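You operate a simulated robot arm through the tools that you are given. There is no shell and no other tool. Be economical: measure what you need, move in short steps, check, and stop when the job is done.

The job below is to be done with a simulated robot arm. You get a single attempt, and the scene is never put back.

TASK
Put the plate on the top of the die bench away on the shelf of the wash bench. Then open the middle drawer of the drawer cabinet, put the folded cloth on the top of the die bench away in the inside of the middle drawer of the drawer cabinet and shut the drawer again. Then put the handled pad on the top of the tree bench away on the top of the die bench. Then put two of the wooden pads from the top of the tree bench on top of the brown parcel there. Do these in the order given. Set down upright: handled pad.
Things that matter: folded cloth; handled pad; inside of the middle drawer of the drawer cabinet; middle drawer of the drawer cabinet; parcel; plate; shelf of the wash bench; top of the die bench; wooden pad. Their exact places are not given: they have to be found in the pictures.

It is judged by the outcome, as a careful person would: the job done as asked, and still so three seconds after it is handed in. It fails if anything else is knocked over, pushed out of place, dropped, spilled or broken. Flat cloth is picked up by pressing the open fingertips on it (5 to 10 N) and closing them slowly along it; thin cloth reads only 2 to 8 mm in the jaws.

THE ROBOT
A 7-joint arm with a two-finger parallel gripper on a trunk, on a base that drives. Base frame: it is fixed to the floor where the robot stands at the start and does not move with it; the origin is under the middle of the robot, x ahead of it, y to its left, z up. Lengths are in mm, angles in degrees, forces in N, time in s.
With the tool pointing down near the work surface it reaches from about 460 to 920 mm from the robot's upright axis, wherever it stands. Its first joint turns from -115.0 to 115.0 degrees. Places, roughly: folded cloth (6x5x3 cm) [900, -200, 900]; handled pad (6x5x5 cm) [-300, -1800, 900]; inside of the middle drawer of the drawer cabinet [-3400, -1500, 300]; middle drawer of the drawer cabinet [-3400, -1400, 400]; parcel [-1750, -1750, 1000]; plate (13x10x4 cm) [800, 0, 900]; shelf of the wash bench [-7900, -1700, 300]; top of the die bench [700, 200, 800]; wooden pad (5x4x5 cm) [-800, -1800, 900]; wooden pad (5x5x4 cm) [-1500, -1400, 900]; wooden pad (6x4x5 cm) [-1300, -1800, 900]. Payload 3.91 kg.
The TCP is the grasp point between the finger pads, 30 mm short of the fingertips. In the tool frame z runs along the fingers and y along their closing line. The gripper opens to 110 mm. The fingers are 20 mm wide and 10 mm thick; the gripper's body (48 by 112 mm) begins 55 mm behind the TCP.
Orientation is that of the tool frame in the base frame, as a unit quaternion [w, x, y, z]. With the fingers straight down and closing along the base's y, the tool's x points along the base's -x, its y along +y and its z along -z.

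THE INTERFACE
- The arm moves only by the tool play_rows. Its argument "series" is a list of rows, each an object of numbers (a shift or turn left out is 0, a gripper value left out holds the last): "dx", "dy", "dz": the shift along the base's x, y, z in units of 40 mm (1.0 is 40 mm); "rx", "ry", "rz": the turn, a rotation vector about the base's x, y, z in units of 8 degrees (1.0 is 8 degrees); "jaw": the finger opening in m, from 0 to 0.11. In form: [{"dx": .., "dy": .., "dz": .., "rx": .., "ry": .., "rz": .., "jaw": ..}, ...]. A call has 1 to 12 rows; each row shifts and turns the commanded pose from where the row before left it. A call with a number of a shift or a turn outside -1 to 1 is refused whole. Each row takes 0.2 s and may step no farther than 50 mm and 8.6 degrees from the row before; otherwise, or with a gripper value out of range, the whole call is refused. A pose out of reach is approached as far as the arm can. The call stops where the force on the tool passes 40 N (or 10 N more than at its start, if that is more) or the arm is blocked; 0.2 s more then pass. Each finger travels about 153 mm/s and halts on what it meets, pressing with about 31 N; the grip force reading is that of the motor and also rises with nothing between the fingers. The clock runs only during rows and for 0.2 s after the last one: add rows that do not move to give the fingers time. It gives the time, the measured TCP pose, the force on the tool (base axes), the opening and the grip force at its end, in the units of the frame above (readings bear some noise), with the torque about the TCP (base axes, N m) and any sound that the robot's microphone picked up.
- Cameras (640 x 400 px; columns grow to the right, rows downward): "scene" is now at [210.2, 148.7, 1443.4]; the picture's right is [-0.65, -0.76, 0.00], its down [-0.40, 0.34, -0.85] and it looks along [0.64, -0.55, -0.53] (base axes); focal length 266 px, centre (320, 200). "wrist" rides on the gripper at [72, 17, -103] in the tool frame; the picture's right is [-0.23, 0.97, 0.00], its down [-0.76, -0.18, -0.62] and it looks along [-0.61, -0.14, 0.78] (tool axes); focal length 222 px, centre (320, 200).
- camera(camera): a new picture of that camera. The clock stands still meanwhile.
- lift_body(by): slides the trunk up (or, below 0, down) by that many mm; the arm and the scene camera ride with it, the base frame stays. It gives what a move gives, with no picture.
- roll_base(legs): drives the robot by 1 to 6 legs, each [ahead, left, turn to the left] in mm, mm and degrees, along the robot's own axes; the way and the turn of a leg run together, so that a leg with both is an arc; at most 1500 mm and 180 degrees a leg. The arm and the cameras ride along, it lands a little off, and it stops where it bumps. It gives what a move gives.
- aim_head(pan, tilt): turns the head with the scene camera to pan (to the left, within 80 degrees either way) and tilt (down, from -29 to 69), counted from straight ahead of the robot. It gives what a move gives.
- point_at(camera, pixels): for up to 12 pixels [column, row] of the newest picture of that camera ("zoom" is the newest enlarged one), the place [x, y, z] in the base frame of the surface seen there, good to about 2 mm. The clock stands still meanwhile.
- zoom(camera, box): a new picture of the part [left, top, right, bottom] of that camera's present view, enlarged. The clock stands still meanwhile.
- close_job(): hands the job in; it is judged then, once.

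Keep the steps short. Do not move on a guess: measure, check each grasp and each placing, and mend mistakes. In all there are 124 turns and 118 pictures (those below and enlarged ones count). Leave the gripper open and the arm clear of the work at the hand-in unless told otherwise, and finish with a single line.

The tools are called as a command line: name --argument value ..., lists and objects as JSON in quotes. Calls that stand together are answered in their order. play_rows: Moves the arm, as the interface text tells. Its arguments: {"type":"object","properties":{"series":{"type":"array","items":{"type":"object","properties":{"dx":{"type":"number"},"dy":{"type":"number"},"dz":{"type":"number"},"rx":{"type":"number"},"ry":{"type":"number"},"rz":{"type":"number"},"jaw":{"type":"number"}}}}},"required":["series"]} The other tools are called the same way: lift_body (by) slides the trunk up or down; roll_base (legs) drives the base; aim_head (pan, tilt) turns the head that bears the scene camera; camera (camera) takes a picture; point_at (camera, pixels) gives the place of the surface under pixels of a picture; zoom (camera, box) takes an enlarged picture of a part of a camera's view; close_job () hands the job in.

At the start:

```text
clock: 0.0
tool_pos: [625.7, -229.7, 1148.7]
ee_rot: [0.0, -0.001, 1.0, -0.001]
wrist_force: [0.3, 0.5, -0.2]
torque: [0.0, -0.01, -0.01]
gripper_width: 109.8
grasp_force: 0.0
trunk travel left (down, up): [-775.0, 215.0]
robot x, y, heading: [1.5, -4.4, -0.1]
head pan, tilt: [-40.7, 31.8]
```

scene: 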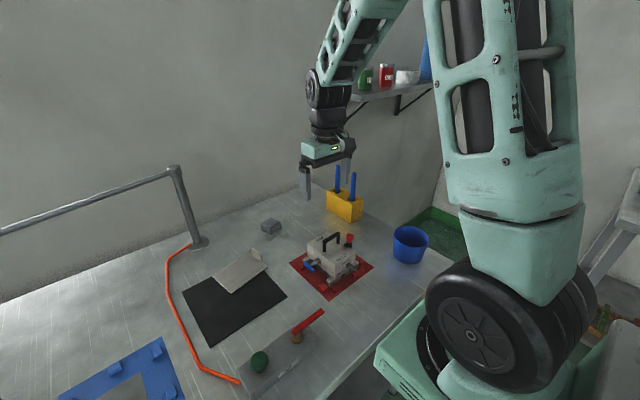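
wrist: 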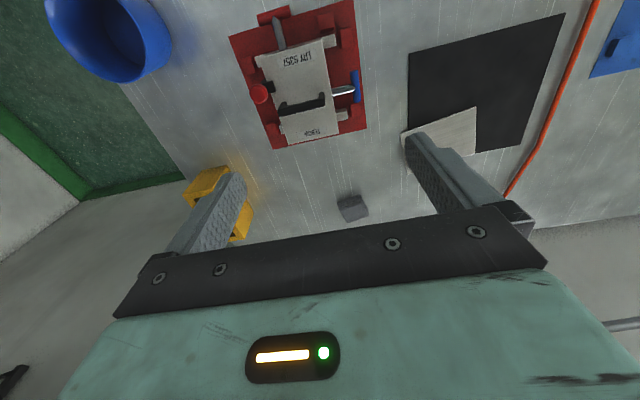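

I see a bench with a black mat and a grey plate at about (240,272) and a small grey block at about (270,226). I will enlarge both and measure them.

zoom --camera "scene" --box '[170, 200, 330, 300]'

point_at --camera "scene" --pixels '[[215, 276], [232, 292], [268, 266], [254, 249], [262, 258], [240, 270], [270, 224], [262, 228], [271, 235], [281, 226], [230, 240], [287, 295]]'

zoom --camera "wrist" --box '[300, 80, 500, 230]'

```text
4.00 times, centred on (250, 250) of scene
```

zoom: 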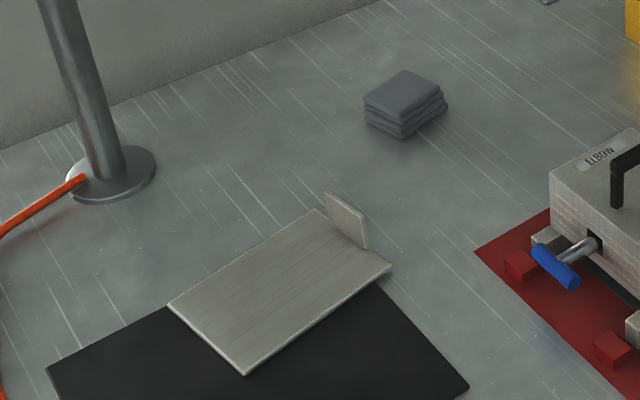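

```text
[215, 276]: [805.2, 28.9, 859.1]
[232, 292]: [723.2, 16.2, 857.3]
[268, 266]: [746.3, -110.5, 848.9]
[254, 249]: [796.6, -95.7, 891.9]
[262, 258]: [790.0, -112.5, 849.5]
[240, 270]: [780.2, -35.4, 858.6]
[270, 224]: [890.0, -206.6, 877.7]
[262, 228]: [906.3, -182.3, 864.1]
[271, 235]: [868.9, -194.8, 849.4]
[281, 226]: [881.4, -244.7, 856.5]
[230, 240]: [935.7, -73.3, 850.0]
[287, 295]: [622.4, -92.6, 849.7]
```

```text
2.67 times, centred on (400, 155) of wrist
```

zoom: 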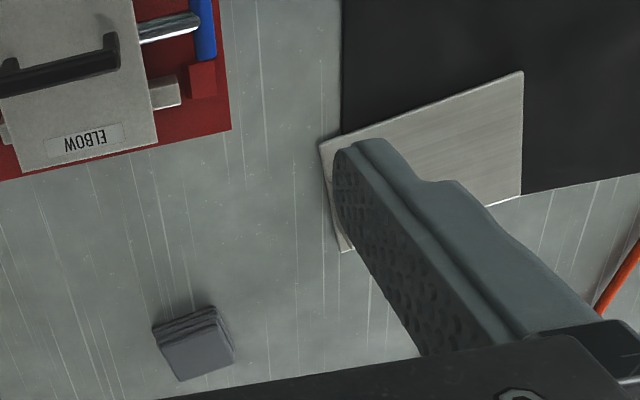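

The plate lies flat with an upright tab on one edge. I'll measure the tab closely.

zoom --camera "scene" --box '[206, 240, 286, 300]'

```text
6.67 times, centred on (246, 270) of scene
```

zoom: 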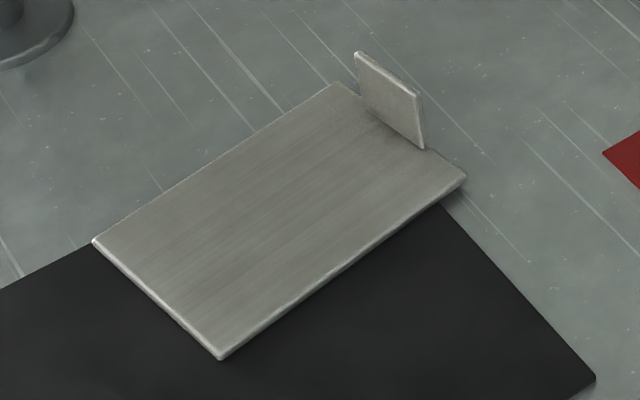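

point_at --camera "zoom" --pixels '[[362, 60], [418, 96], [422, 142], [366, 100], [390, 95], [97, 241], [220, 355], [460, 178], [337, 88], [280, 200], [420, 155]]'

aim_head --pan -80 --tilt 20

camera --camera "scene"

```text
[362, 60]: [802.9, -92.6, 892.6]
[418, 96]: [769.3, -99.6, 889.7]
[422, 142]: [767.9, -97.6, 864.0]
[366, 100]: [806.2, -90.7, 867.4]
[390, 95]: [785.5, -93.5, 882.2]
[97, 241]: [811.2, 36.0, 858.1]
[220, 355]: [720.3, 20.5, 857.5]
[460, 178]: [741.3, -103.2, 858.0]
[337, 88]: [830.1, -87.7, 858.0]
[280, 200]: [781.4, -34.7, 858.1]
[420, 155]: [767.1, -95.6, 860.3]
```

```text
clock: 1.1
tool_pos: [625.8, -231.4, 1148.9]
ee_rot: [0.001, 0.0, 1.0, 0.0]
wrist_force: [0.1, -0.1, 0.5]
torque: [0.01, 0.04, 0.01]
gripper_width: 110.0
grasp_force: 0.0
trunk travel left (down, up): [-775.0, 215.0]
robot x, y, heading: [-0.4, -0.2, -0.2]
head pan, tilt: [-80.0, 20.0]
```

```text
112 pictures are left
```

scene: 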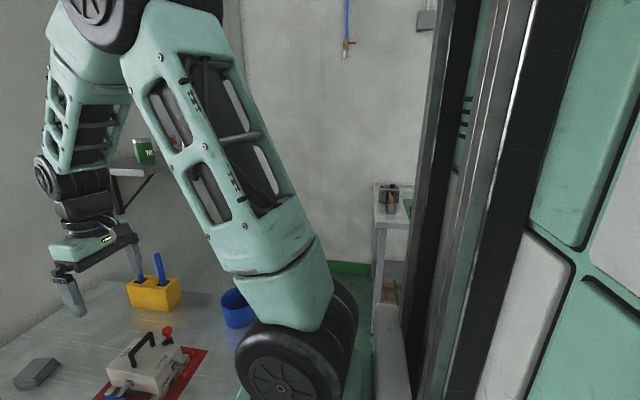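

The tab runs roughly along x, centre about (787,-96), top at z 893, and its normal is turned about 8.7° from y. The shelf decides how I should tilt the grip, so I'll scout the room before grasping.

aim_head --pan 80 --tilt 15

camera --camera "scene"

```text
clock: 3.5
tool_pos: [624.7, -231.1, 1149.1]
ee_rot: [0.001, 0.0, 1.0, 0.0]
wrist_force: [0.1, -0.3, -0.2]
torque: [-0.01, 0.0, -0.01]
gripper_width: 110.0
grasp_force: 0.1
trunk travel left (down, up): [-775.0, 215.0]
robot x, y, heading: [2.0, 6.1, -0.0]
head pan, tilt: [80.0, 15.0]
```

```text
111 pictures are left
```

scene: 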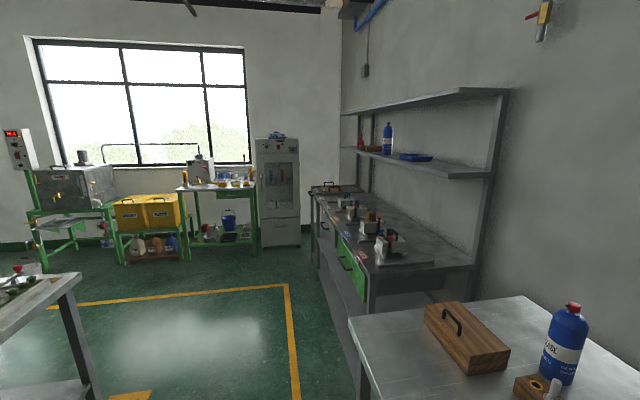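

A table stands on the left behind me. I'll measure some obstacles before driving.

point_at --camera "scene" --pixels '[[75, 275], [5, 330], [10, 395], [350, 318], [375, 395], [285, 288], [50, 305], [140, 397], [93, 398], [370, 240], [200, 330]]'

roll_base --legs '[[-250, 0, 0]]'

camera --camera "scene"

```text
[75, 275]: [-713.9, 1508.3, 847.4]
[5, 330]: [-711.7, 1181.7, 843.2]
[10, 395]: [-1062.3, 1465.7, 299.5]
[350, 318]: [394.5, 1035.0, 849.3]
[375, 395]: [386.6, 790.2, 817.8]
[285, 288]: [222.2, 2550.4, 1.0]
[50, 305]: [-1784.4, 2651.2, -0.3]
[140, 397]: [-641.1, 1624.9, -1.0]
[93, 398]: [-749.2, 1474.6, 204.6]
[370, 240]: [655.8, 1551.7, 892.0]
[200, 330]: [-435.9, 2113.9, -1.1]
```

```text
clock: 5.3
tool_pos: [386.6, -230.3, 1148.5]
ee_rot: [0.0, 0.0, 1.0, 0.0]
wrist_force: [0.8, 0.6, 0.4]
torque: [-0.01, 0.0, 0.03]
gripper_width: 110.2
grasp_force: 0.1
trunk travel left (down, up): [-775.0, 215.0]
robot x, y, heading: [-238.5, -1.2, 0.3]
head pan, tilt: [80.0, 15.0]
```

```text
110 pictures are left
```

scene: 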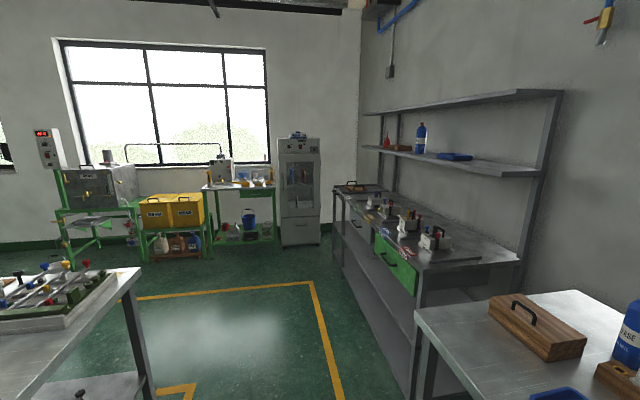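

Now I turn right 90° to look toward −y and behind.

roll_base --legs '[[0, 0, -90]]'

aim_head --pan -75 --tilt 20

camera --camera "scene"

aim_head --pan 20 --tilt 25

camera --camera "scene"

```text
clock: 9.5
tool_pos: [-459.0, -630.1, 1150.0]
ee_rot: [0.0, 0.701, 0.714, 0.0]
wrist_force: [0.0, -0.1, 0.5]
torque: [0.02, -0.01, 0.04]
gripper_width: 109.8
grasp_force: 0.1
trunk travel left (down, up): [-775.0, 215.0]
robot x, y, heading: [-241.6, 0.1, -88.9]
head pan, tilt: [80.0, 15.0]
```

```text
clock: 11.9
tool_pos: [-460.8, -630.6, 1149.4]
ee_rot: [0.001, 0.701, 0.714, 0.001]
wrist_force: [1.0, 0.4, 0.0]
torque: [0.0, 0.01, 0.02]
gripper_width: 110.1
grasp_force: 0.1
trunk travel left (down, up): [-775.0, 215.0]
robot x, y, heading: [-238.0, 2.5, -89.0]
head pan, tilt: [-75.0, 20.0]
```

```text
109 pictures are left
```

scene: 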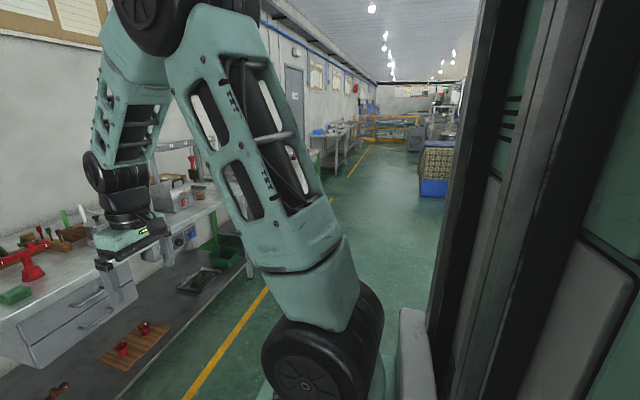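

```text
clock: 13.6
tool_pos: [-458.7, -629.9, 1150.3]
ee_rot: [0.0, 0.7, 0.714, 0.0]
wrist_force: [-0.6, 0.3, 0.3]
torque: [0.02, 0.03, -0.01]
gripper_width: 109.8
grasp_force: 0.1
trunk travel left (down, up): [-775.0, 215.0]
robot x, y, heading: [-238.1, -2.1, -89.2]
head pan, tilt: [20.0, 25.0]
```

```text
108 pictures are left
```

scene: 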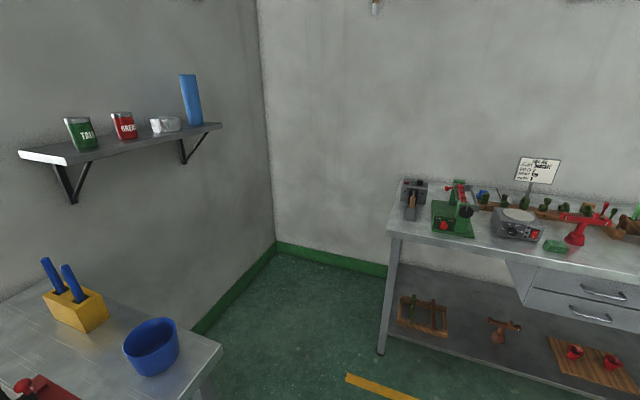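

The corridor runs toward −x. I'll measure its width.

aim_head --pan -70 --tilt 12

camera --camera "scene"

zoom --camera "scene" --box '[250, 60, 410, 160]'

```text
clock: 15.2
tool_pos: [-460.3, -629.4, 1149.7]
ee_rot: [0.0, 0.7, 0.714, 0.0]
wrist_force: [-0.3, 0.0, -0.2]
torque: [-0.01, 0.02, -0.03]
gripper_width: 110.0
grasp_force: 0.1
trunk travel left (down, up): [-775.0, 215.0]
robot x, y, heading: [-241.2, 2.4, -88.8]
head pan, tilt: [-70.0, 12.0]
```

```text
107 pictures are left
```

scene: 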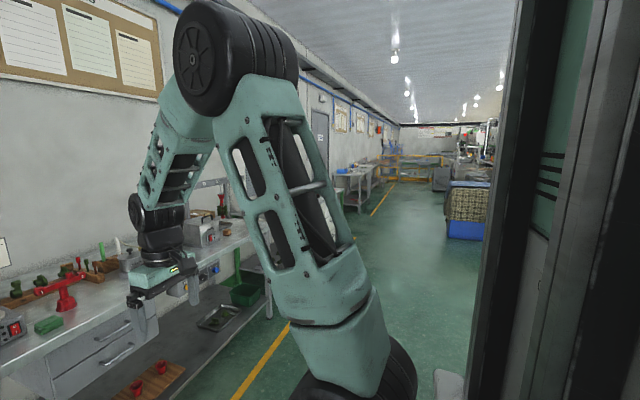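

```text
4.00 times, centred on (330, 110) of scene
```

zoom: 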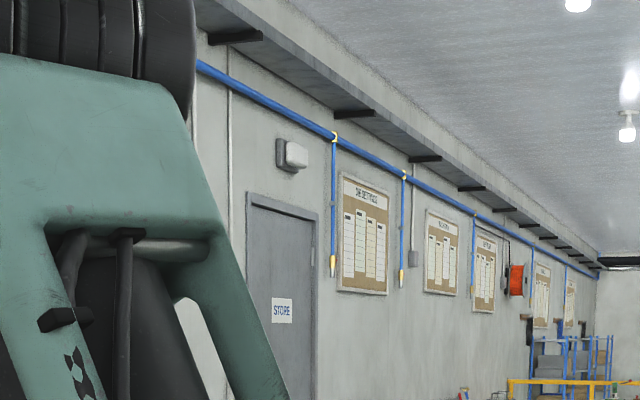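

point_at --camera "scene" --pixels '[[240, 390], [288, 330], [378, 210], [450, 232], [478, 237], [345, 175], [367, 195], [400, 180], [440, 185], [10, 365], [410, 260], [430, 310]]'

roll_base --legs '[[0, 0, -91]]'

aim_head --pan 10 --tilt 20

camera --camera "scene"

```text
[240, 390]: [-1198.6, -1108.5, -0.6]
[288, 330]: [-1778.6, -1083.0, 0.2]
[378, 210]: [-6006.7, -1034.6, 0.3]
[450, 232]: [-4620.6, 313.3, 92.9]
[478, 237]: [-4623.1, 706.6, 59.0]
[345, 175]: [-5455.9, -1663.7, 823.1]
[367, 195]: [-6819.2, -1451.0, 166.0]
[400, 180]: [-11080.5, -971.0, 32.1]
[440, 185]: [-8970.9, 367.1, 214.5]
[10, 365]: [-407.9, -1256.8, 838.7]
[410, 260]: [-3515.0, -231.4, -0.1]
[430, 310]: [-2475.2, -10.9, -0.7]
```

```text
clock: 19.4
tool_pos: [-871.5, 215.8, 1149.0]
ee_rot: [0.0, 1.0, 0.012, -0.001]
wrist_force: [0.5, 0.9, 0.8]
torque: [-0.01, 0.0, -0.01]
gripper_width: 109.8
grasp_force: 0.0
trunk travel left (down, up): [-775.0, 215.0]
robot x, y, heading: [-243.0, 1.0, -178.5]
head pan, tilt: [-70.0, 12.0]
```

```text
clock: 21.0
tool_pos: [-871.5, 215.5, 1150.1]
ee_rot: [0.0, 1.0, 0.013, 0.0]
wrist_force: [0.1, -0.1, -1.1]
torque: [0.01, 0.01, 0.01]
gripper_width: 110.0
grasp_force: 0.1
trunk travel left (down, up): [-775.0, 215.0]
robot x, y, heading: [-242.0, -3.0, -178.5]
head pan, tilt: [10.0, 20.0]
```

```text
105 pictures are left
```

scene: 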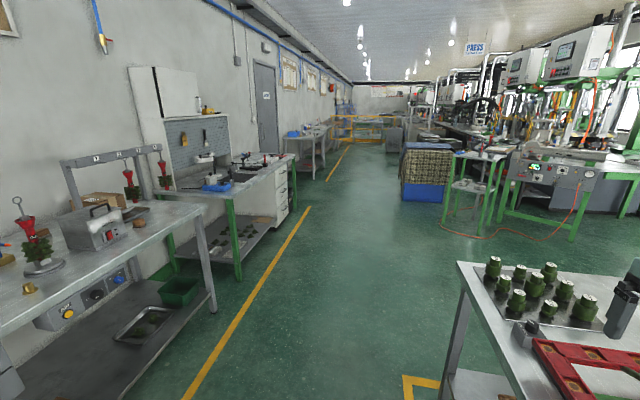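

Clear corridor along y≈−550. I'll drive down and look at the wash bench.

roll_base --legs '[[700, 560, -1.5], [1500, 0, 0], [1500, 0, 0], [1500, 0, 0], [500, 0, 0]]'

aim_head --pan 35 --tilt 25

camera --camera "scene"

```text
clock: 49.2
tool_pos: [-6470.2, 242.2, 1149.3]
ee_rot: [0.0, 0.998, -0.069, 0.0]
wrist_force: [0.1, 0.1, -1.1]
torque: [0.02, 0.01, -0.05]
gripper_width: 110.1
grasp_force: 0.1
trunk travel left (down, up): [-775.0, 215.0]
robot x, y, heading: [-5882.0, -70.8, 172.2]
head pan, tilt: [10.0, 20.0]
```

```text
clock: 50.1
tool_pos: [-6470.2, 242.2, 1149.0]
ee_rot: [0.0, 0.998, -0.069, 0.001]
wrist_force: [-0.3, 0.0, 0.2]
torque: [-0.03, 0.0, 0.02]
gripper_width: 110.1
grasp_force: 0.0
trunk travel left (down, up): [-775.0, 215.0]
robot x, y, heading: [-5884.2, -73.0, 171.9]
head pan, tilt: [35.0, 25.0]
```

```text
104 pictures are left
```

scene: 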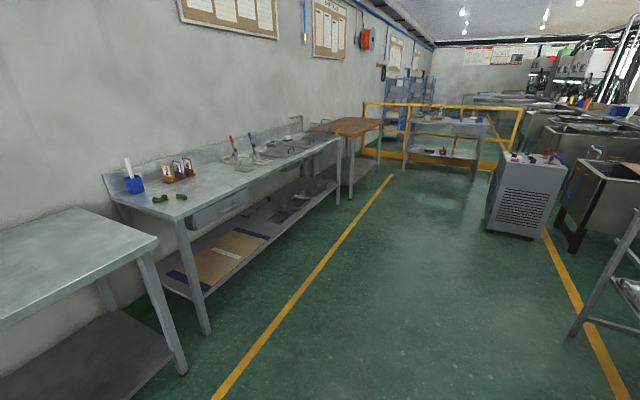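

The wash bench (with the sinks) has a lower shelf. I'll measure it.

point_at --camera "scene" --pixels '[[190, 255], [230, 255], [200, 285], [265, 225], [315, 195], [180, 225], [207, 330], [245, 240], [275, 215], [340, 137], [205, 295], [325, 185]]'

zoom --camera "scene" --box '[120, 120, 360, 340]'

```text
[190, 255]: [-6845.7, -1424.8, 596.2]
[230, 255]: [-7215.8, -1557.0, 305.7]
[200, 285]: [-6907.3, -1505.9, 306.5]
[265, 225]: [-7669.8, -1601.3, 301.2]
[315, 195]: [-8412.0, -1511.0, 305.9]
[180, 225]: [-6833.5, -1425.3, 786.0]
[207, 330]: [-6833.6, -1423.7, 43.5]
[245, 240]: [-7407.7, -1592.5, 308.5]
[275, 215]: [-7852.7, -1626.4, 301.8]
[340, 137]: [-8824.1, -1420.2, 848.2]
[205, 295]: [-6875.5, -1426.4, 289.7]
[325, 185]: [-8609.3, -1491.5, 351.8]
```

```text
1.82 times, centred on (240, 230) of scene
```

zoom: 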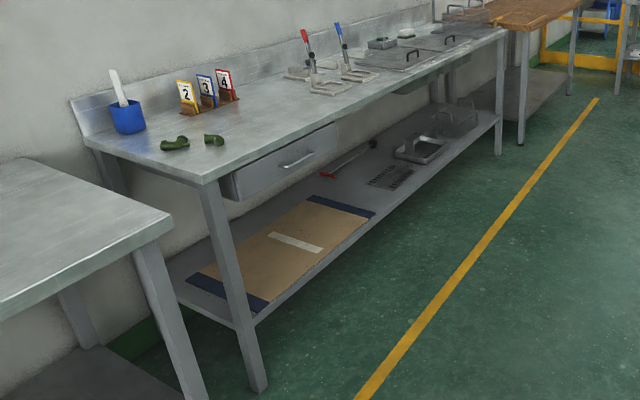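

The shelf is at z≈302 with its front edge at y≈−1425. I'll find the free strip between the cardboard and the grille.

point_at --camera "zoom" --pixels '[[375, 213], [310, 197], [370, 185], [395, 189], [413, 170], [420, 163], [270, 300], [395, 205], [330, 175], [345, 190], [500, 115], [440, 175]]'

zoom --camera "scene" --box '[230, 160, 330, 260]'

```text
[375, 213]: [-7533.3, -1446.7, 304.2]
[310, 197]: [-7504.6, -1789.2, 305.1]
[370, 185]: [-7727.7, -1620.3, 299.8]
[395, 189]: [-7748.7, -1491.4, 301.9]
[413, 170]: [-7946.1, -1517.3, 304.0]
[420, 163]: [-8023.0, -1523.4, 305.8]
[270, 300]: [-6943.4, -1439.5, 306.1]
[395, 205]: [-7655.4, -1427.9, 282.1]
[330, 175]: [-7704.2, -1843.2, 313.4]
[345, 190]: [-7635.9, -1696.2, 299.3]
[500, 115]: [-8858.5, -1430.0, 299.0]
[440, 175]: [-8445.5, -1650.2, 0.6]
```

```text
4.00 times, centred on (280, 210) of scene
```

zoom: 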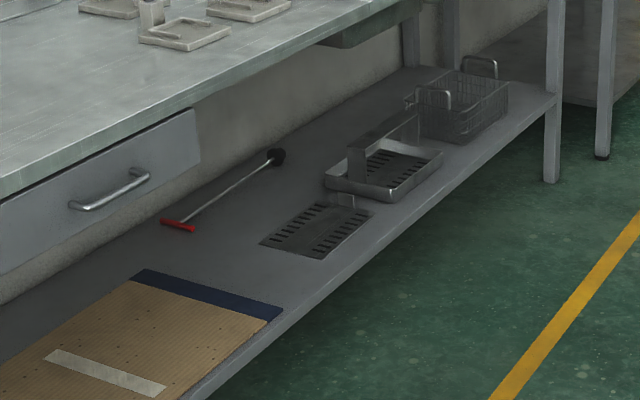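

There's a free 200 mm strip at x −7540 to −7745. I'll place the plate around x=−7640 with the tool tilted about 40°. Now back to the die bench.

roll_base --legs '[[0, 0, 94], [0, 0, 94], [1500, -200, 0], [1500, -100, 0]]'

```text
refused: leg 3 is longer than a leg can be; nothing moved
```

roll_base --legs '[[0, 0, 94], [0, 0, 94], [1400, -200, 0], [1400, -100, 0]]'

```text
clock: 71.3
tool_pos: [-2543.7, -818.8, 1147.8]
ee_rot: [-0.001, 0.027, 1.0, 0.001]
wrist_force: [0.4, -0.9, 0.1]
torque: [0.02, -0.01, 0.06]
gripper_width: 109.9
grasp_force: 0.0
trunk travel left (down, up): [-775.0, 215.0]
robot x, y, heading: [-3158.2, -553.7, -3.0]
head pan, tilt: [35.0, 25.0]
```

roll_base --legs '[[1450, 80, 3], [1400, 100, 0]]'

aim_head --pan 0 --tilt 30

```text
clock: 85.2
tool_pos: [330.2, -728.6, 1149.2]
ee_rot: [0.0, 0.017, 1.0, 0.0]
wrist_force: [0.2, -0.7, 0.3]
torque: [-0.04, -0.02, -0.02]
gripper_width: 110.0
grasp_force: 0.0
trunk travel left (down, up): [-775.0, 215.0]
robot x, y, heading: [-284.1, -473.0, -1.8]
head pan, tilt: [35.0, 25.0]
```

```text
clock: 86.2
tool_pos: [331.0, -728.7, 1148.1]
ee_rot: [0.0, 0.017, 1.0, 0.0]
wrist_force: [-0.4, 0.6, 0.2]
torque: [0.04, 0.02, -0.02]
gripper_width: 109.9
grasp_force: 0.1
trunk travel left (down, up): [-775.0, 215.0]
robot x, y, heading: [-285.8, -474.0, -1.9]
head pan, tilt: [0.0, 30.0]
```

roll_base --legs '[[20, 525, 1.9], [290, 0, 0]]'

camera --camera "scene"

```text
clock: 90.9
tool_pos: [662.4, -175.3, 1148.6]
ee_rot: [0.0, -0.003, 1.0, 0.0]
wrist_force: [0.3, -0.5, -0.2]
torque: [0.0, 0.02, 0.01]
gripper_width: 110.0
grasp_force: 0.0
trunk travel left (down, up): [-775.0, 215.0]
robot x, y, heading: [35.0, 56.4, 0.4]
head pan, tilt: [0.0, 30.0]
```

```text
101 pictures are left
```

scene: 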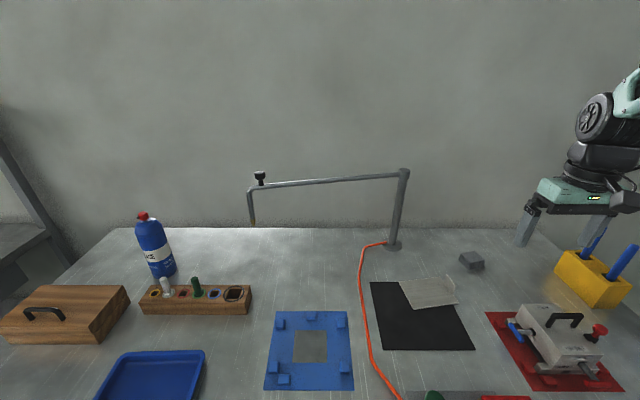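

The view matches. I'll tilt the tool 40° forward, turn it 8.7° to the tab's normal and come above the tab.

play_rows --series '[{"dx": 0.59, "dy": 0.395, "ry": -1, "jaw": 0.06}, {"dx": 0.59, "dy": 0.395, "ry": -1}, {"dx": 0.59, "dy": 0.395, "ry": -1}, {"dx": 0.59, "dy": 0.395, "ry": -1}, {"dx": 0.59, "dy": 0.395, "ry": -1}, {"rz": 1, "dz": -1}, {"rz": 0.1, "dz": -1}, {"dz": -1}, {"dz": -1}, {"dz": -0.5}, {}]'

camera --camera "wrist"

zoom --camera "scene" --box '[360, 180, 520, 300]'

```text
clock: 93.3
tool_pos: [780.8, -94.2, 969.0]
ee_rot: [0.341, -0.075, 0.937, 0.026]
wrist_force: [-0.3, -0.2, -0.5]
torque: [-0.01, 0.04, -0.02]
gripper_width: 59.9
grasp_force: 0.0
trunk travel left (down, up): [-775.0, 215.0]
robot x, y, heading: [37.0, 56.6, 0.3]
head pan, tilt: [0.0, 30.0]
```

```text
100 pictures are left
```

wrist: 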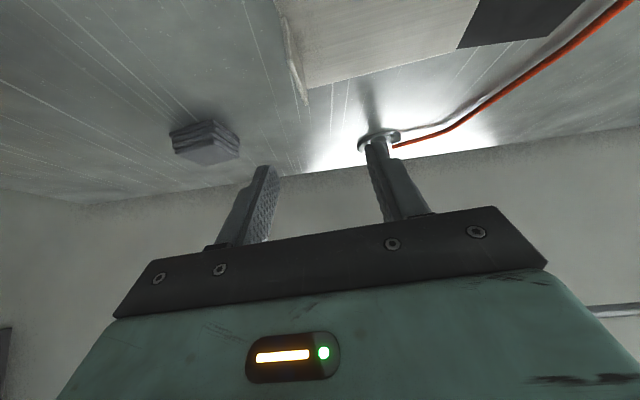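

```text
3.33 times, centred on (440, 240) of scene
```

zoom: 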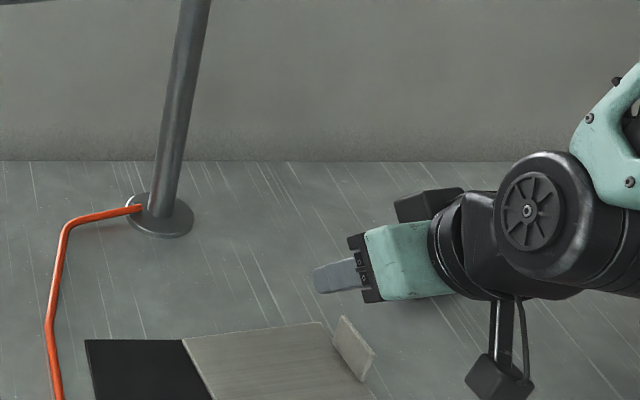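

I'll re-check the tab position from here (zoom (355,345)).

point_at --camera "zoom" --pixels '[[344, 325], [354, 345], [368, 358], [333, 338], [358, 372], [346, 350], [325, 290], [325, 325], [187, 340]]'

```text
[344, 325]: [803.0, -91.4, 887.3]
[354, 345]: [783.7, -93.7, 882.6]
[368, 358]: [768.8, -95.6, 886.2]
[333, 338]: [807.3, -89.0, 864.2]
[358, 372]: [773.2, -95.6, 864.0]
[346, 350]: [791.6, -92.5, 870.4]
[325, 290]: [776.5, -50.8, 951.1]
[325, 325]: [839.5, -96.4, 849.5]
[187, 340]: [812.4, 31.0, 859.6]
```

The tab is confirmed. I'll go down 78 mm and close.

play_rows --series '[{"dz": -0.8, "dy": -0.04}, {"dz": -0.6}, {"dz": -0.35}, {"dz": -0.2}, {}, {"jaw": 0.02}, {"jaw": 0.0}, {}, {}]'

zoom --camera "scene" --box '[360, 200, 520, 320]'

```text
clock: 95.3
tool_pos: [778.6, -97.6, 892.0]
ee_rot: [0.341, -0.075, 0.937, 0.026]
wrist_force: [-0.5, -5.3, 2.4]
torque: [0.18, 0.39, 0.23]
gripper_width: 3.9
grasp_force: 31.1
trunk travel left (down, up): [-775.0, 215.0]
robot x, y, heading: [37.3, 50.0, 0.5]
head pan, tilt: [0.0, 30.0]
```

```text
3.33 times, centred on (440, 260) of scene
```

zoom: 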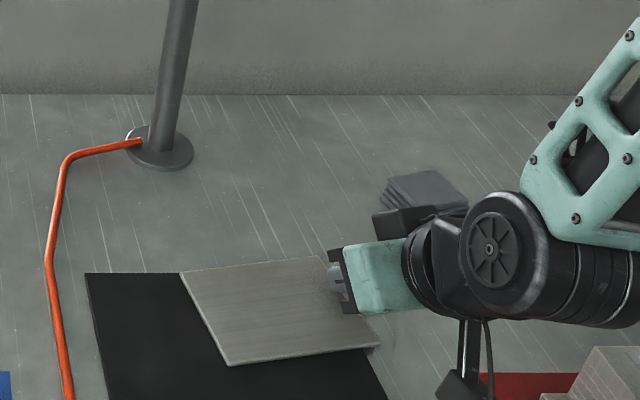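

The tab is gripped (3.9 mm). I'll lift it.

play_rows --series '[{"dz": 0.3}, {"dz": 0.6}, {"dz": 1}, {"dz": 1}, {"dz": 1}, {"dz": 1}, {}]'

camera --camera "scene"

```text
clock: 96.9
tool_pos: [782.4, -99.6, 1085.3]
ee_rot: [0.34, -0.075, 0.937, 0.026]
wrist_force: [0.2, -0.4, 0.4]
torque: [-0.02, 0.01, -0.01]
gripper_width: 0.1
grasp_force: 31.0
trunk travel left (down, up): [-775.0, 215.0]
robot x, y, heading: [35.9, 53.6, 0.2]
head pan, tilt: [0.0, 30.0]
```

```text
97 pictures are left
```

scene: 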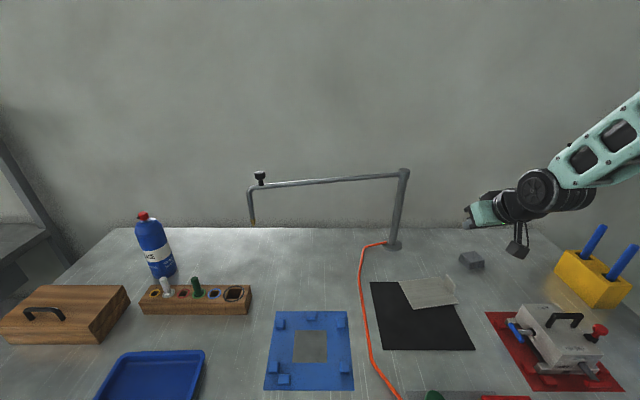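

The plate slipped out. I'll check where it lies now and how it moved.

zoom --camera "scene" --box '[360, 250, 480, 350]'

point_at --camera "zoom" --pixels '[[210, 160], [250, 285], [500, 145], [520, 250], [350, 200], [490, 230], [505, 270], [470, 155]]'

```text
4.00 times, centred on (420, 300) of scene
```

zoom: 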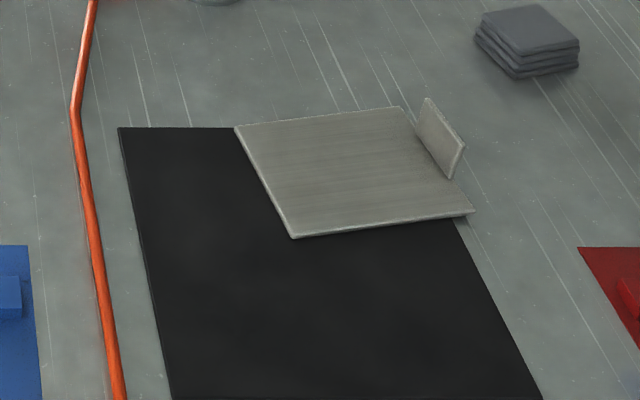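

```text
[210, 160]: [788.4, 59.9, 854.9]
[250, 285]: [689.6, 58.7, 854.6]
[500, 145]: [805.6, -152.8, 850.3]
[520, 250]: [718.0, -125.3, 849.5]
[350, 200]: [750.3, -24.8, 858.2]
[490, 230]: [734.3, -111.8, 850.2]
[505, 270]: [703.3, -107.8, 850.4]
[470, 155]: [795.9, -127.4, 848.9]
```

The mat is 5 mm thick, so the plate is only about 4 mm thick and light. I'll grip the tab deeper and lift it slowly. First I'll re-measure it.

point_at --camera "zoom" --pixels '[[240, 129], [293, 233], [468, 210], [401, 110], [426, 105], [460, 147], [447, 172], [420, 133], [440, 140]]'

```text
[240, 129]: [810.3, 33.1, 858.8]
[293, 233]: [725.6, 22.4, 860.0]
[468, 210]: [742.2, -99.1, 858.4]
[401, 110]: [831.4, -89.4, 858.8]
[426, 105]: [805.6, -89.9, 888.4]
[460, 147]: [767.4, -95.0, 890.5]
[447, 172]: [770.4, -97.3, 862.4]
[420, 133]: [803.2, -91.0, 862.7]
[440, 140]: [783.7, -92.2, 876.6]
```

play_rows --series '[{"jaw": 0.05, "dx": -0.05, "dy": 0.08, "dz": -1}, {"dz": -1}, {"dz": -1}, {"dz": -1}, {"dz": -0.6}, {"dz": -0.25}, {"dz": -0.1}, {}]'

zoom --camera "scene" --box '[400, 250, 480, 310]'

```text
clock: 98.7
tool_pos: [776.7, -95.9, 889.4]
ee_rot: [0.34, -0.075, 0.937, 0.025]
wrist_force: [0.2, 0.6, 0.0]
torque: [-0.03, 0.02, 0.02]
gripper_width: 50.2
grasp_force: 0.1
trunk travel left (down, up): [-775.0, 215.0]
robot x, y, heading: [38.4, 46.9, 0.2]
head pan, tilt: [0.0, 30.0]
```

```text
6.67 times, centred on (440, 280) of scene
```

zoom: 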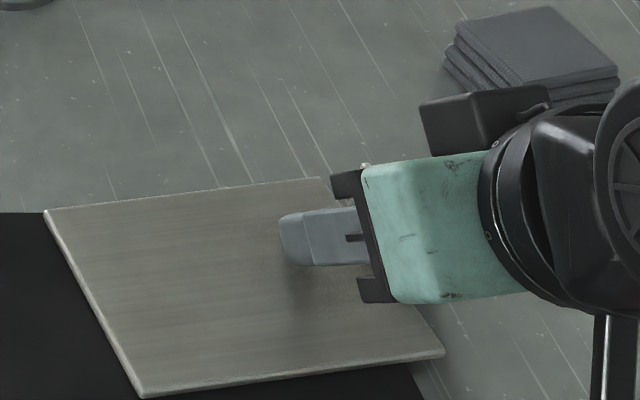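

play_rows --series '[{"jaw": 0.03}, {"jaw": 0.015}, {"jaw": 0.0}, {}, {}, {}]'

play_rows --series '[{"dz": 0.1}, {"dz": 0.1}, {"dz": 0.1}, {"dz": 0.1}, {}]'

zoom --camera "scene" --box '[380, 240, 500, 330]'

```text
clock: 100.1
tool_pos: [777.8, -95.7, 889.1]
ee_rot: [0.341, -0.074, 0.937, 0.026]
wrist_force: [1.6, -3.9, -0.7]
torque: [0.24, 0.14, 0.05]
gripper_width: 4.1
grasp_force: 30.7
trunk travel left (down, up): [-775.0, 215.0]
robot x, y, heading: [37.5, 53.5, 0.2]
head pan, tilt: [0.0, 30.0]
```

```text
clock: 101.3
tool_pos: [778.0, -94.9, 904.2]
ee_rot: [0.341, -0.075, 0.937, 0.027]
wrist_force: [-0.4, -0.4, -5.5]
torque: [-0.25, 0.03, 0.01]
gripper_width: 3.8
grasp_force: 31.5
trunk travel left (down, up): [-775.0, 215.0]
robot x, y, heading: [35.4, 56.5, 0.3]
head pan, tilt: [0.0, 30.0]
```

```text
4.44 times, centred on (440, 285) of scene
```

zoom: 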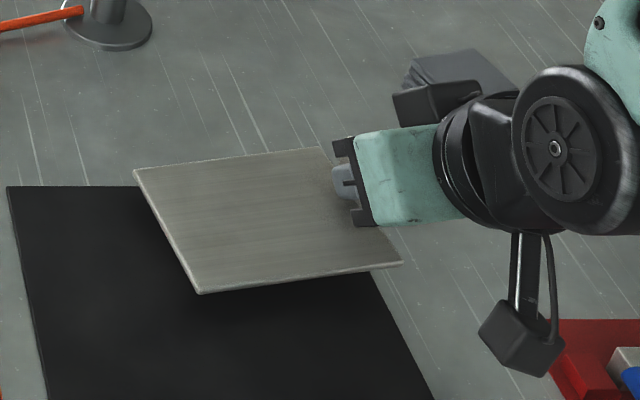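

It lifts and holds (5.5 N, 0.25 N·m). I'll continue gently.

play_rows --series '[{"dz": 0.12}, {"dz": 0.2}, {"dz": 0.3}, {"dz": 0.3}, {"dz": 0.3}, {"dz": 0.3}, {"dz": 0.3}, {"dz": 0.3}, {"dz": 0.3}, {"dz": 0.2}, {"dz": 0.1}, {}]'

play_rows --series '[{"dx": -0.1}, {"dx": -0.2}, {"dx": -0.3}, {"dx": -0.3}, {"dx": -0.3}, {"dx": -0.3}, {"dx": -0.3}, {"dx": -0.3}, {"dx": -0.3}, {"dx": -0.2}, {"dx": -0.1}, {}]'

camera --camera "scene"

```text
clock: 103.9
tool_pos: [777.9, -96.0, 1015.1]
ee_rot: [0.341, -0.075, 0.937, 0.025]
wrist_force: [0.4, -0.4, -4.8]
torque: [-0.25, 0.02, -0.01]
gripper_width: 3.7
grasp_force: 31.2
trunk travel left (down, up): [-775.0, 215.0]
robot x, y, heading: [32.3, 53.1, 0.4]
head pan, tilt: [0.0, 30.0]
```

```text
clock: 106.5
tool_pos: [669.9, -95.3, 1013.6]
ee_rot: [0.341, -0.075, 0.937, 0.026]
wrist_force: [0.0, 0.3, -4.4]
torque: [-0.3, 0.02, 0.0]
gripper_width: 3.9
grasp_force: 31.2
trunk travel left (down, up): [-775.0, 215.0]
robot x, y, heading: [38.6, 47.8, 0.4]
head pan, tilt: [0.0, 30.0]
```

```text
93 pictures are left
```

scene: 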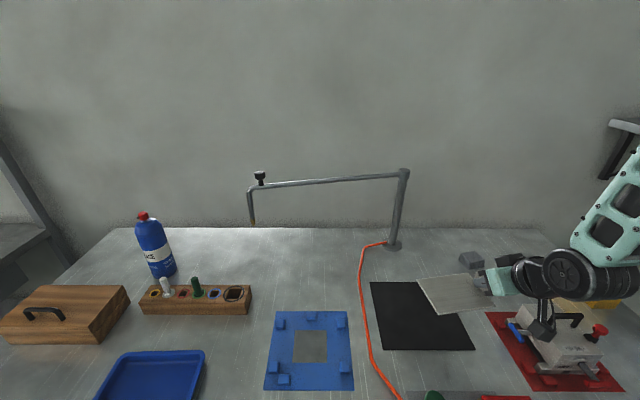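

Held level. I'll raise the trunk for clearance and back off a little to test the drive.

lift_body --by 120

roll_base --legs '[[-320, 0, 0]]'

roll_base --legs '[[0, -480, 0], [0, 0, -90]]'

camera --camera "scene"

```text
clock: 108.0
tool_pos: [670.2, -96.1, 1133.6]
ee_rot: [0.341, -0.075, 0.937, 0.026]
wrist_force: [-0.6, 0.1, -4.7]
torque: [-0.28, -0.01, -0.01]
gripper_width: 3.8
grasp_force: 30.7
trunk travel left (down, up): [-895.0, 95.0]
robot x, y, heading: [33.4, 52.8, 0.4]
head pan, tilt: [0.0, 30.0]
```

```text
clock: 110.1
tool_pos: [355.5, -96.4, 1133.9]
ee_rot: [0.341, -0.076, 0.937, 0.027]
wrist_force: [-0.1, 0.4, -5.2]
torque: [-0.27, 0.01, 0.02]
gripper_width: 3.9
grasp_force: 30.5
trunk travel left (down, up): [-895.0, 95.0]
robot x, y, heading: [-284.5, 49.4, 0.3]
head pan, tilt: [0.0, 30.0]
```

```text
clock: 116.8
tool_pos: [-426.7, -1071.1, 1133.2]
ee_rot: [0.259, 0.61, 0.714, -0.224]
wrist_force: [0.3, 0.5, -4.8]
torque: [0.02, 0.28, 0.01]
gripper_width: 3.7
grasp_force: 30.8
trunk travel left (down, up): [-895.0, 95.0]
robot x, y, heading: [-276.9, -437.3, -90.1]
head pan, tilt: [0.0, 30.0]
```

```text
92 pictures are left
```

scene: 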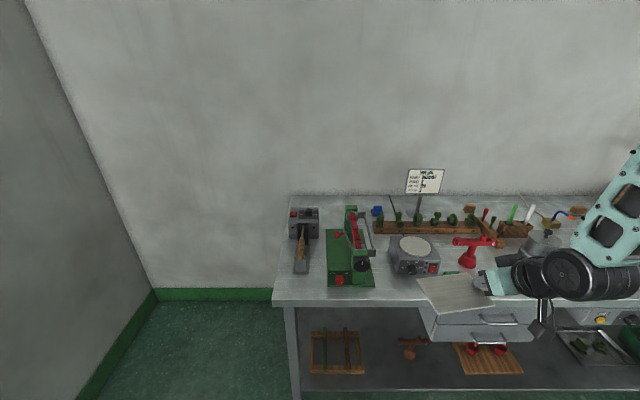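

Plate holds well through driving. Next I turn to −x and drive in two stages.

roll_base --legs '[[0, 0, -90], [1450, 60, 0], [1450, 0, 0]]'

```text
clock: 134.5
tool_pos: [-3775.3, -320.7, 1132.6]
ee_rot: [0.023, 0.937, 0.068, -0.341]
wrist_force: [0.2, -0.7, -4.3]
torque: [0.27, 0.0, 0.02]
gripper_width: 3.5
grasp_force: 30.5
trunk travel left (down, up): [-895.0, 95.0]
robot x, y, heading: [-3141.1, -476.6, 179.5]
head pan, tilt: [0.0, 30.0]
```

roll_base --legs '[[1450, 80, 0], [1450, 60, 0]]'

```text
clock: 148.6
tool_pos: [-6677.8, -419.6, 1133.9]
ee_rot: [0.019, 0.938, 0.056, -0.341]
wrist_force: [0.1, 0.4, -4.1]
torque: [0.26, 0.01, 0.0]
gripper_width: 3.5
grasp_force: 30.9
trunk travel left (down, up): [-895.0, 95.0]
robot x, y, heading: [-6049.4, -595.3, 177.7]
head pan, tilt: [0.0, 30.0]
```

roll_base --legs '[[1490, 30, 0], [0, 0, 92]]'

aim_head --pan 0 --tilt 45

camera --camera "scene"

```text
clock: 160.0
tool_pos: [-7706.6, -1205.5, 1132.4]
ee_rot: [0.26, 0.609, 0.715, -0.224]
wrist_force: [0.0, 0.8, -4.0]
torque: [0.05, 0.27, 0.0]
gripper_width: 3.7
grasp_force: 31.3
trunk travel left (down, up): [-895.0, 95.0]
robot x, y, heading: [-7560.1, -563.9, -89.5]
head pan, tilt: [0.0, 30.0]
```

```text
clock: 160.7
tool_pos: [-7705.7, -1205.3, 1134.9]
ee_rot: [0.259, 0.61, 0.715, -0.222]
wrist_force: [-0.9, 0.2, -3.9]
torque: [0.03, 0.3, 0.02]
gripper_width: 3.7
grasp_force: 30.6
trunk travel left (down, up): [-895.0, 95.0]
robot x, y, heading: [-7555.6, -568.2, -89.5]
head pan, tilt: [0.0, 45.0]
```

```text
91 pictures are left
```

scene: 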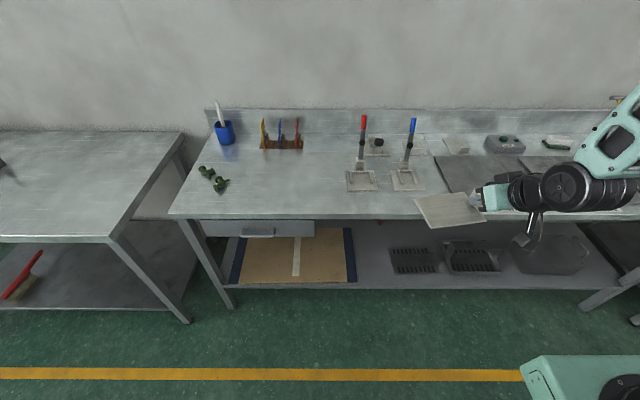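

I'm in place in front of the wash bench, arm clear of it (y −1205 vs the edge at −1425). I'll lower the trunk.

lift_body --by -750

aim_head --pan -12 --tilt 25

camera --camera "scene"

```text
refused: -750 is not a number from -400 to 400
```

```text
clock: 161.6
tool_pos: [-7705.9, -1206.4, 1135.0]
ee_rot: [0.259, 0.61, 0.715, -0.223]
wrist_force: [1.0, -0.3, -5.4]
torque: [0.01, 0.26, 0.04]
gripper_width: 3.7
grasp_force: 30.8
trunk travel left (down, up): [-895.0, 95.0]
robot x, y, heading: [-7555.3, -571.6, -89.6]
head pan, tilt: [-12.0, 25.0]
```

```text
90 pictures are left
```

scene: 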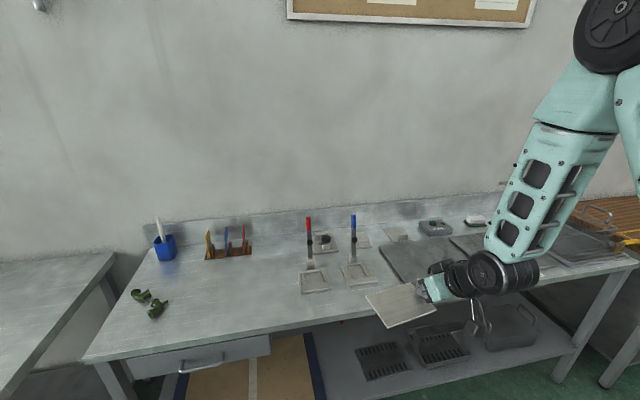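

point_at --camera "scene" --pixels '[[545, 170], [605, 40], [485, 275], [520, 270], [570, 90]]'

lift_body --by -400

lift_body --by -350

camera --camera "scene"

```text
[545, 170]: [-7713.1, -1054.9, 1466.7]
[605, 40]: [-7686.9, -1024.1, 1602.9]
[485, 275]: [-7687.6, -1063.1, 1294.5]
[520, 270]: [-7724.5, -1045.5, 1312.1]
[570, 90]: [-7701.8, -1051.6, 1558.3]
```

```text
clock: 165.4
tool_pos: [-7704.5, -1205.1, 733.2]
ee_rot: [0.259, 0.609, 0.716, -0.222]
wrist_force: [0.3, 0.5, -4.6]
torque: [0.02, 0.26, -0.01]
gripper_width: 3.5
grasp_force: 31.2
trunk travel left (down, up): [-495.0, 495.0]
robot x, y, heading: [-7556.3, -569.7, -89.6]
head pan, tilt: [-12.0, 25.0]
```

```text
clock: 168.8
tool_pos: [-7705.5, -1204.0, 383.5]
ee_rot: [0.258, 0.61, 0.716, -0.222]
wrist_force: [-0.2, 0.7, -4.7]
torque: [-0.01, 0.27, -0.01]
gripper_width: 3.8
grasp_force: 31.5
trunk travel left (down, up): [-145.0, 845.0]
robot x, y, heading: [-7555.9, -567.3, -89.8]
head pan, tilt: [-12.0, 25.0]
```

```text
89 pictures are left
```

scene: 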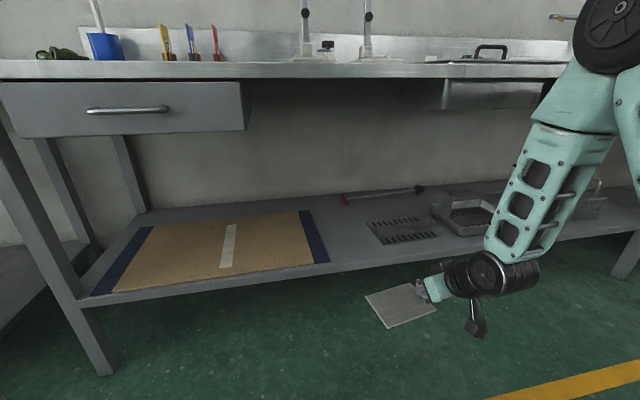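

The plate is 47 mm above shelf level. I'll straighten it by 8.7°, drive 110 mm ahead and reach in with the arm.

play_rows --series '[{"rz": -0.15}, {"rz": -0.25}, {"rz": -0.25}, {"rz": -0.25}, {"rz": -0.15}, {}]'

roll_base --legs '[[110, 0, 0]]'

play_rows --series '[{"dy": -0.1}, {"dy": -0.2}, {"dy": -0.3}, {"dy": -0.3}, {"dy": -0.3}, {"dy": -0.3}, {"dy": -0.3}, {"dy": -0.3}, {"dy": -0.2}, {"dy": -0.1}, {}]'

camera --camera "scene"

```text
clock: 170.2
tool_pos: [-7706.2, -1205.6, 383.4]
ee_rot: [0.242, 0.66, 0.669, -0.24]
wrist_force: [0.1, -0.2, -5.7]
torque: [0.08, 0.28, 0.01]
gripper_width: 3.5
grasp_force: 30.9
trunk travel left (down, up): [-145.0, 845.0]
robot x, y, heading: [-7556.4, -566.9, -89.8]
head pan, tilt: [-12.0, 25.0]
```

```text
clock: 171.4
tool_pos: [-7703.8, -1316.9, 383.7]
ee_rot: [0.241, 0.66, 0.67, -0.24]
wrist_force: [0.5, -0.1, -5.6]
torque: [0.04, 0.28, -0.01]
gripper_width: 3.9
grasp_force: 30.7
trunk travel left (down, up): [-145.0, 845.0]
robot x, y, heading: [-7553.9, -683.2, -89.5]
head pan, tilt: [-12.0, 25.0]
```

```text
clock: 173.8
tool_pos: [-7705.0, -1412.2, 382.5]
ee_rot: [0.241, 0.661, 0.669, -0.241]
wrist_force: [0.2, -0.1, -4.3]
torque: [0.1, 0.28, 0.02]
gripper_width: 3.7
grasp_force: 31.4
trunk travel left (down, up): [-145.0, 845.0]
robot x, y, heading: [-7557.2, -673.5, -89.6]
head pan, tilt: [-12.0, 25.0]
```

```text
88 pictures are left
```

scene: 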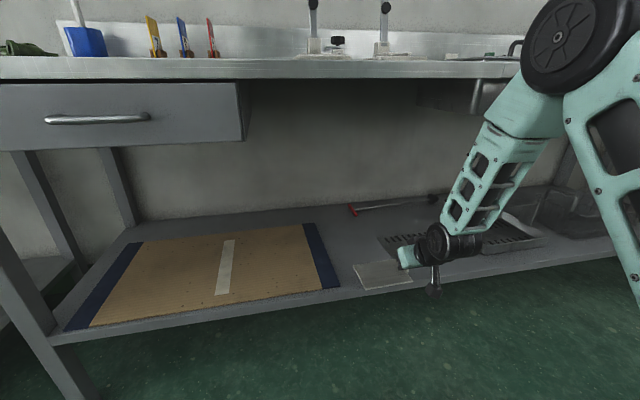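

point_at --camera "scene" --pixels '[[525, 60], [555, 45], [520, 110], [490, 120], [440, 240], [385, 285], [360, 275], [410, 280]]'

zoom --camera "scene" --box '[320, 190, 500, 310]'

```text
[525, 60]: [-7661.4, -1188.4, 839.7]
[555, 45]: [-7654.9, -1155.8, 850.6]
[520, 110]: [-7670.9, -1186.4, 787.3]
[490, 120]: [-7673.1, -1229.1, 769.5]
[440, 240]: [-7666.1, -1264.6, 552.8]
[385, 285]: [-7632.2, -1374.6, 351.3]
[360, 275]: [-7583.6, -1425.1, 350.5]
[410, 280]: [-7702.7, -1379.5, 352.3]
```

```text
3.33 times, centred on (410, 250) of scene
```

zoom: 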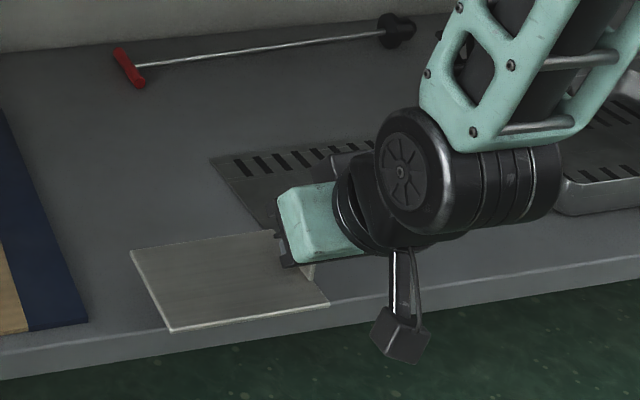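

Elbow has plenty of clearance. I'll reach 90 mm farther in, then lower toward the shelf.

play_rows --series '[{"dy": -0.1}, {"dy": -0.25}, {"dy": -0.3}, {"dy": -0.35}, {"dy": -0.35}, {"dy": -0.35}, {"dy": -0.3}, {"dy": -0.2}, {"dy": -0.1}, {}]'

play_rows --series '[{"dz": -0.1}, {"dz": -0.2}, {"dz": -0.2}, {"dz": -0.2}, {"dz": -0.15}, {"dz": -0.1}, {}]'

zoom --camera "scene" --box '[320, 190, 500, 310]'

point_at --camera "zoom" --pixels '[[150, 240], [190, 300], [270, 220], [290, 280], [160, 320], [240, 320]]'

```text
clock: 176.0
tool_pos: [-7703.8, -1503.7, 385.3]
ee_rot: [0.242, 0.66, 0.669, -0.241]
wrist_force: [-0.4, 0.1, -4.7]
torque: [0.04, 0.26, 0.04]
gripper_width: 3.8
grasp_force: 31.4
trunk travel left (down, up): [-145.0, 845.0]
robot x, y, heading: [-7556.7, -677.9, -89.4]
head pan, tilt: [-12.0, 25.0]
```

```text
clock: 177.6
tool_pos: [-7704.0, -1504.9, 345.7]
ee_rot: [0.242, 0.66, 0.67, -0.24]
wrist_force: [0.1, -0.1, -4.6]
torque: [0.07, 0.3, -0.03]
gripper_width: 3.9
grasp_force: 30.9
trunk travel left (down, up): [-145.0, 845.0]
robot x, y, heading: [-7555.9, -680.1, -89.7]
head pan, tilt: [-12.0, 25.0]
```

```text
3.33 times, centred on (410, 250) of scene
```

zoom: 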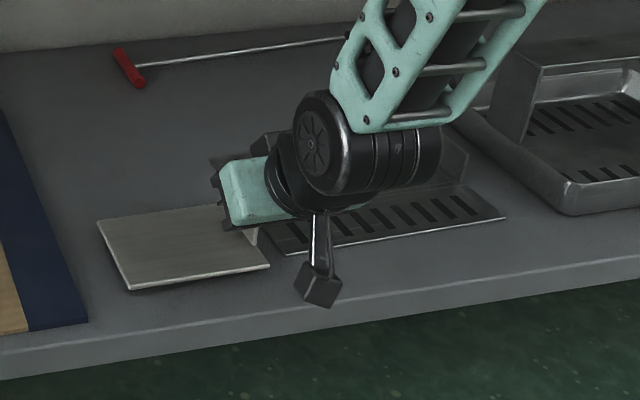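

```text
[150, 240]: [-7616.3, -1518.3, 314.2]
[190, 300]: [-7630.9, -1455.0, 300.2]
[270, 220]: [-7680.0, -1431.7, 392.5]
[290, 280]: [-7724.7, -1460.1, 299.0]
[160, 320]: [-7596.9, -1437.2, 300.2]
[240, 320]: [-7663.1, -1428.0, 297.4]
```

The plate is about 10 mm above the shelf and close to the grille. I'll shift it 12 mm toward +x and lower it to contact.

play_rows --series '[{"dx": 0.15}, {"dx": 0.15}, {"dz": -0.1}, {"dz": -0.1}, {"dz": -0.05}, {"dz": -0.03}, {}]'

```text
clock: 179.2
tool_pos: [-7694.8, -1504.6, 335.6]
ee_rot: [0.243, 0.659, 0.67, -0.241]
wrist_force: [0.5, 2.5, 3.5]
torque: [-0.39, -0.31, 0.17]
gripper_width: 3.7
grasp_force: 30.6
trunk travel left (down, up): [-145.0, 845.0]
robot x, y, heading: [-7554.3, -676.4, -89.5]
head pan, tilt: [-12.0, 25.0]
```

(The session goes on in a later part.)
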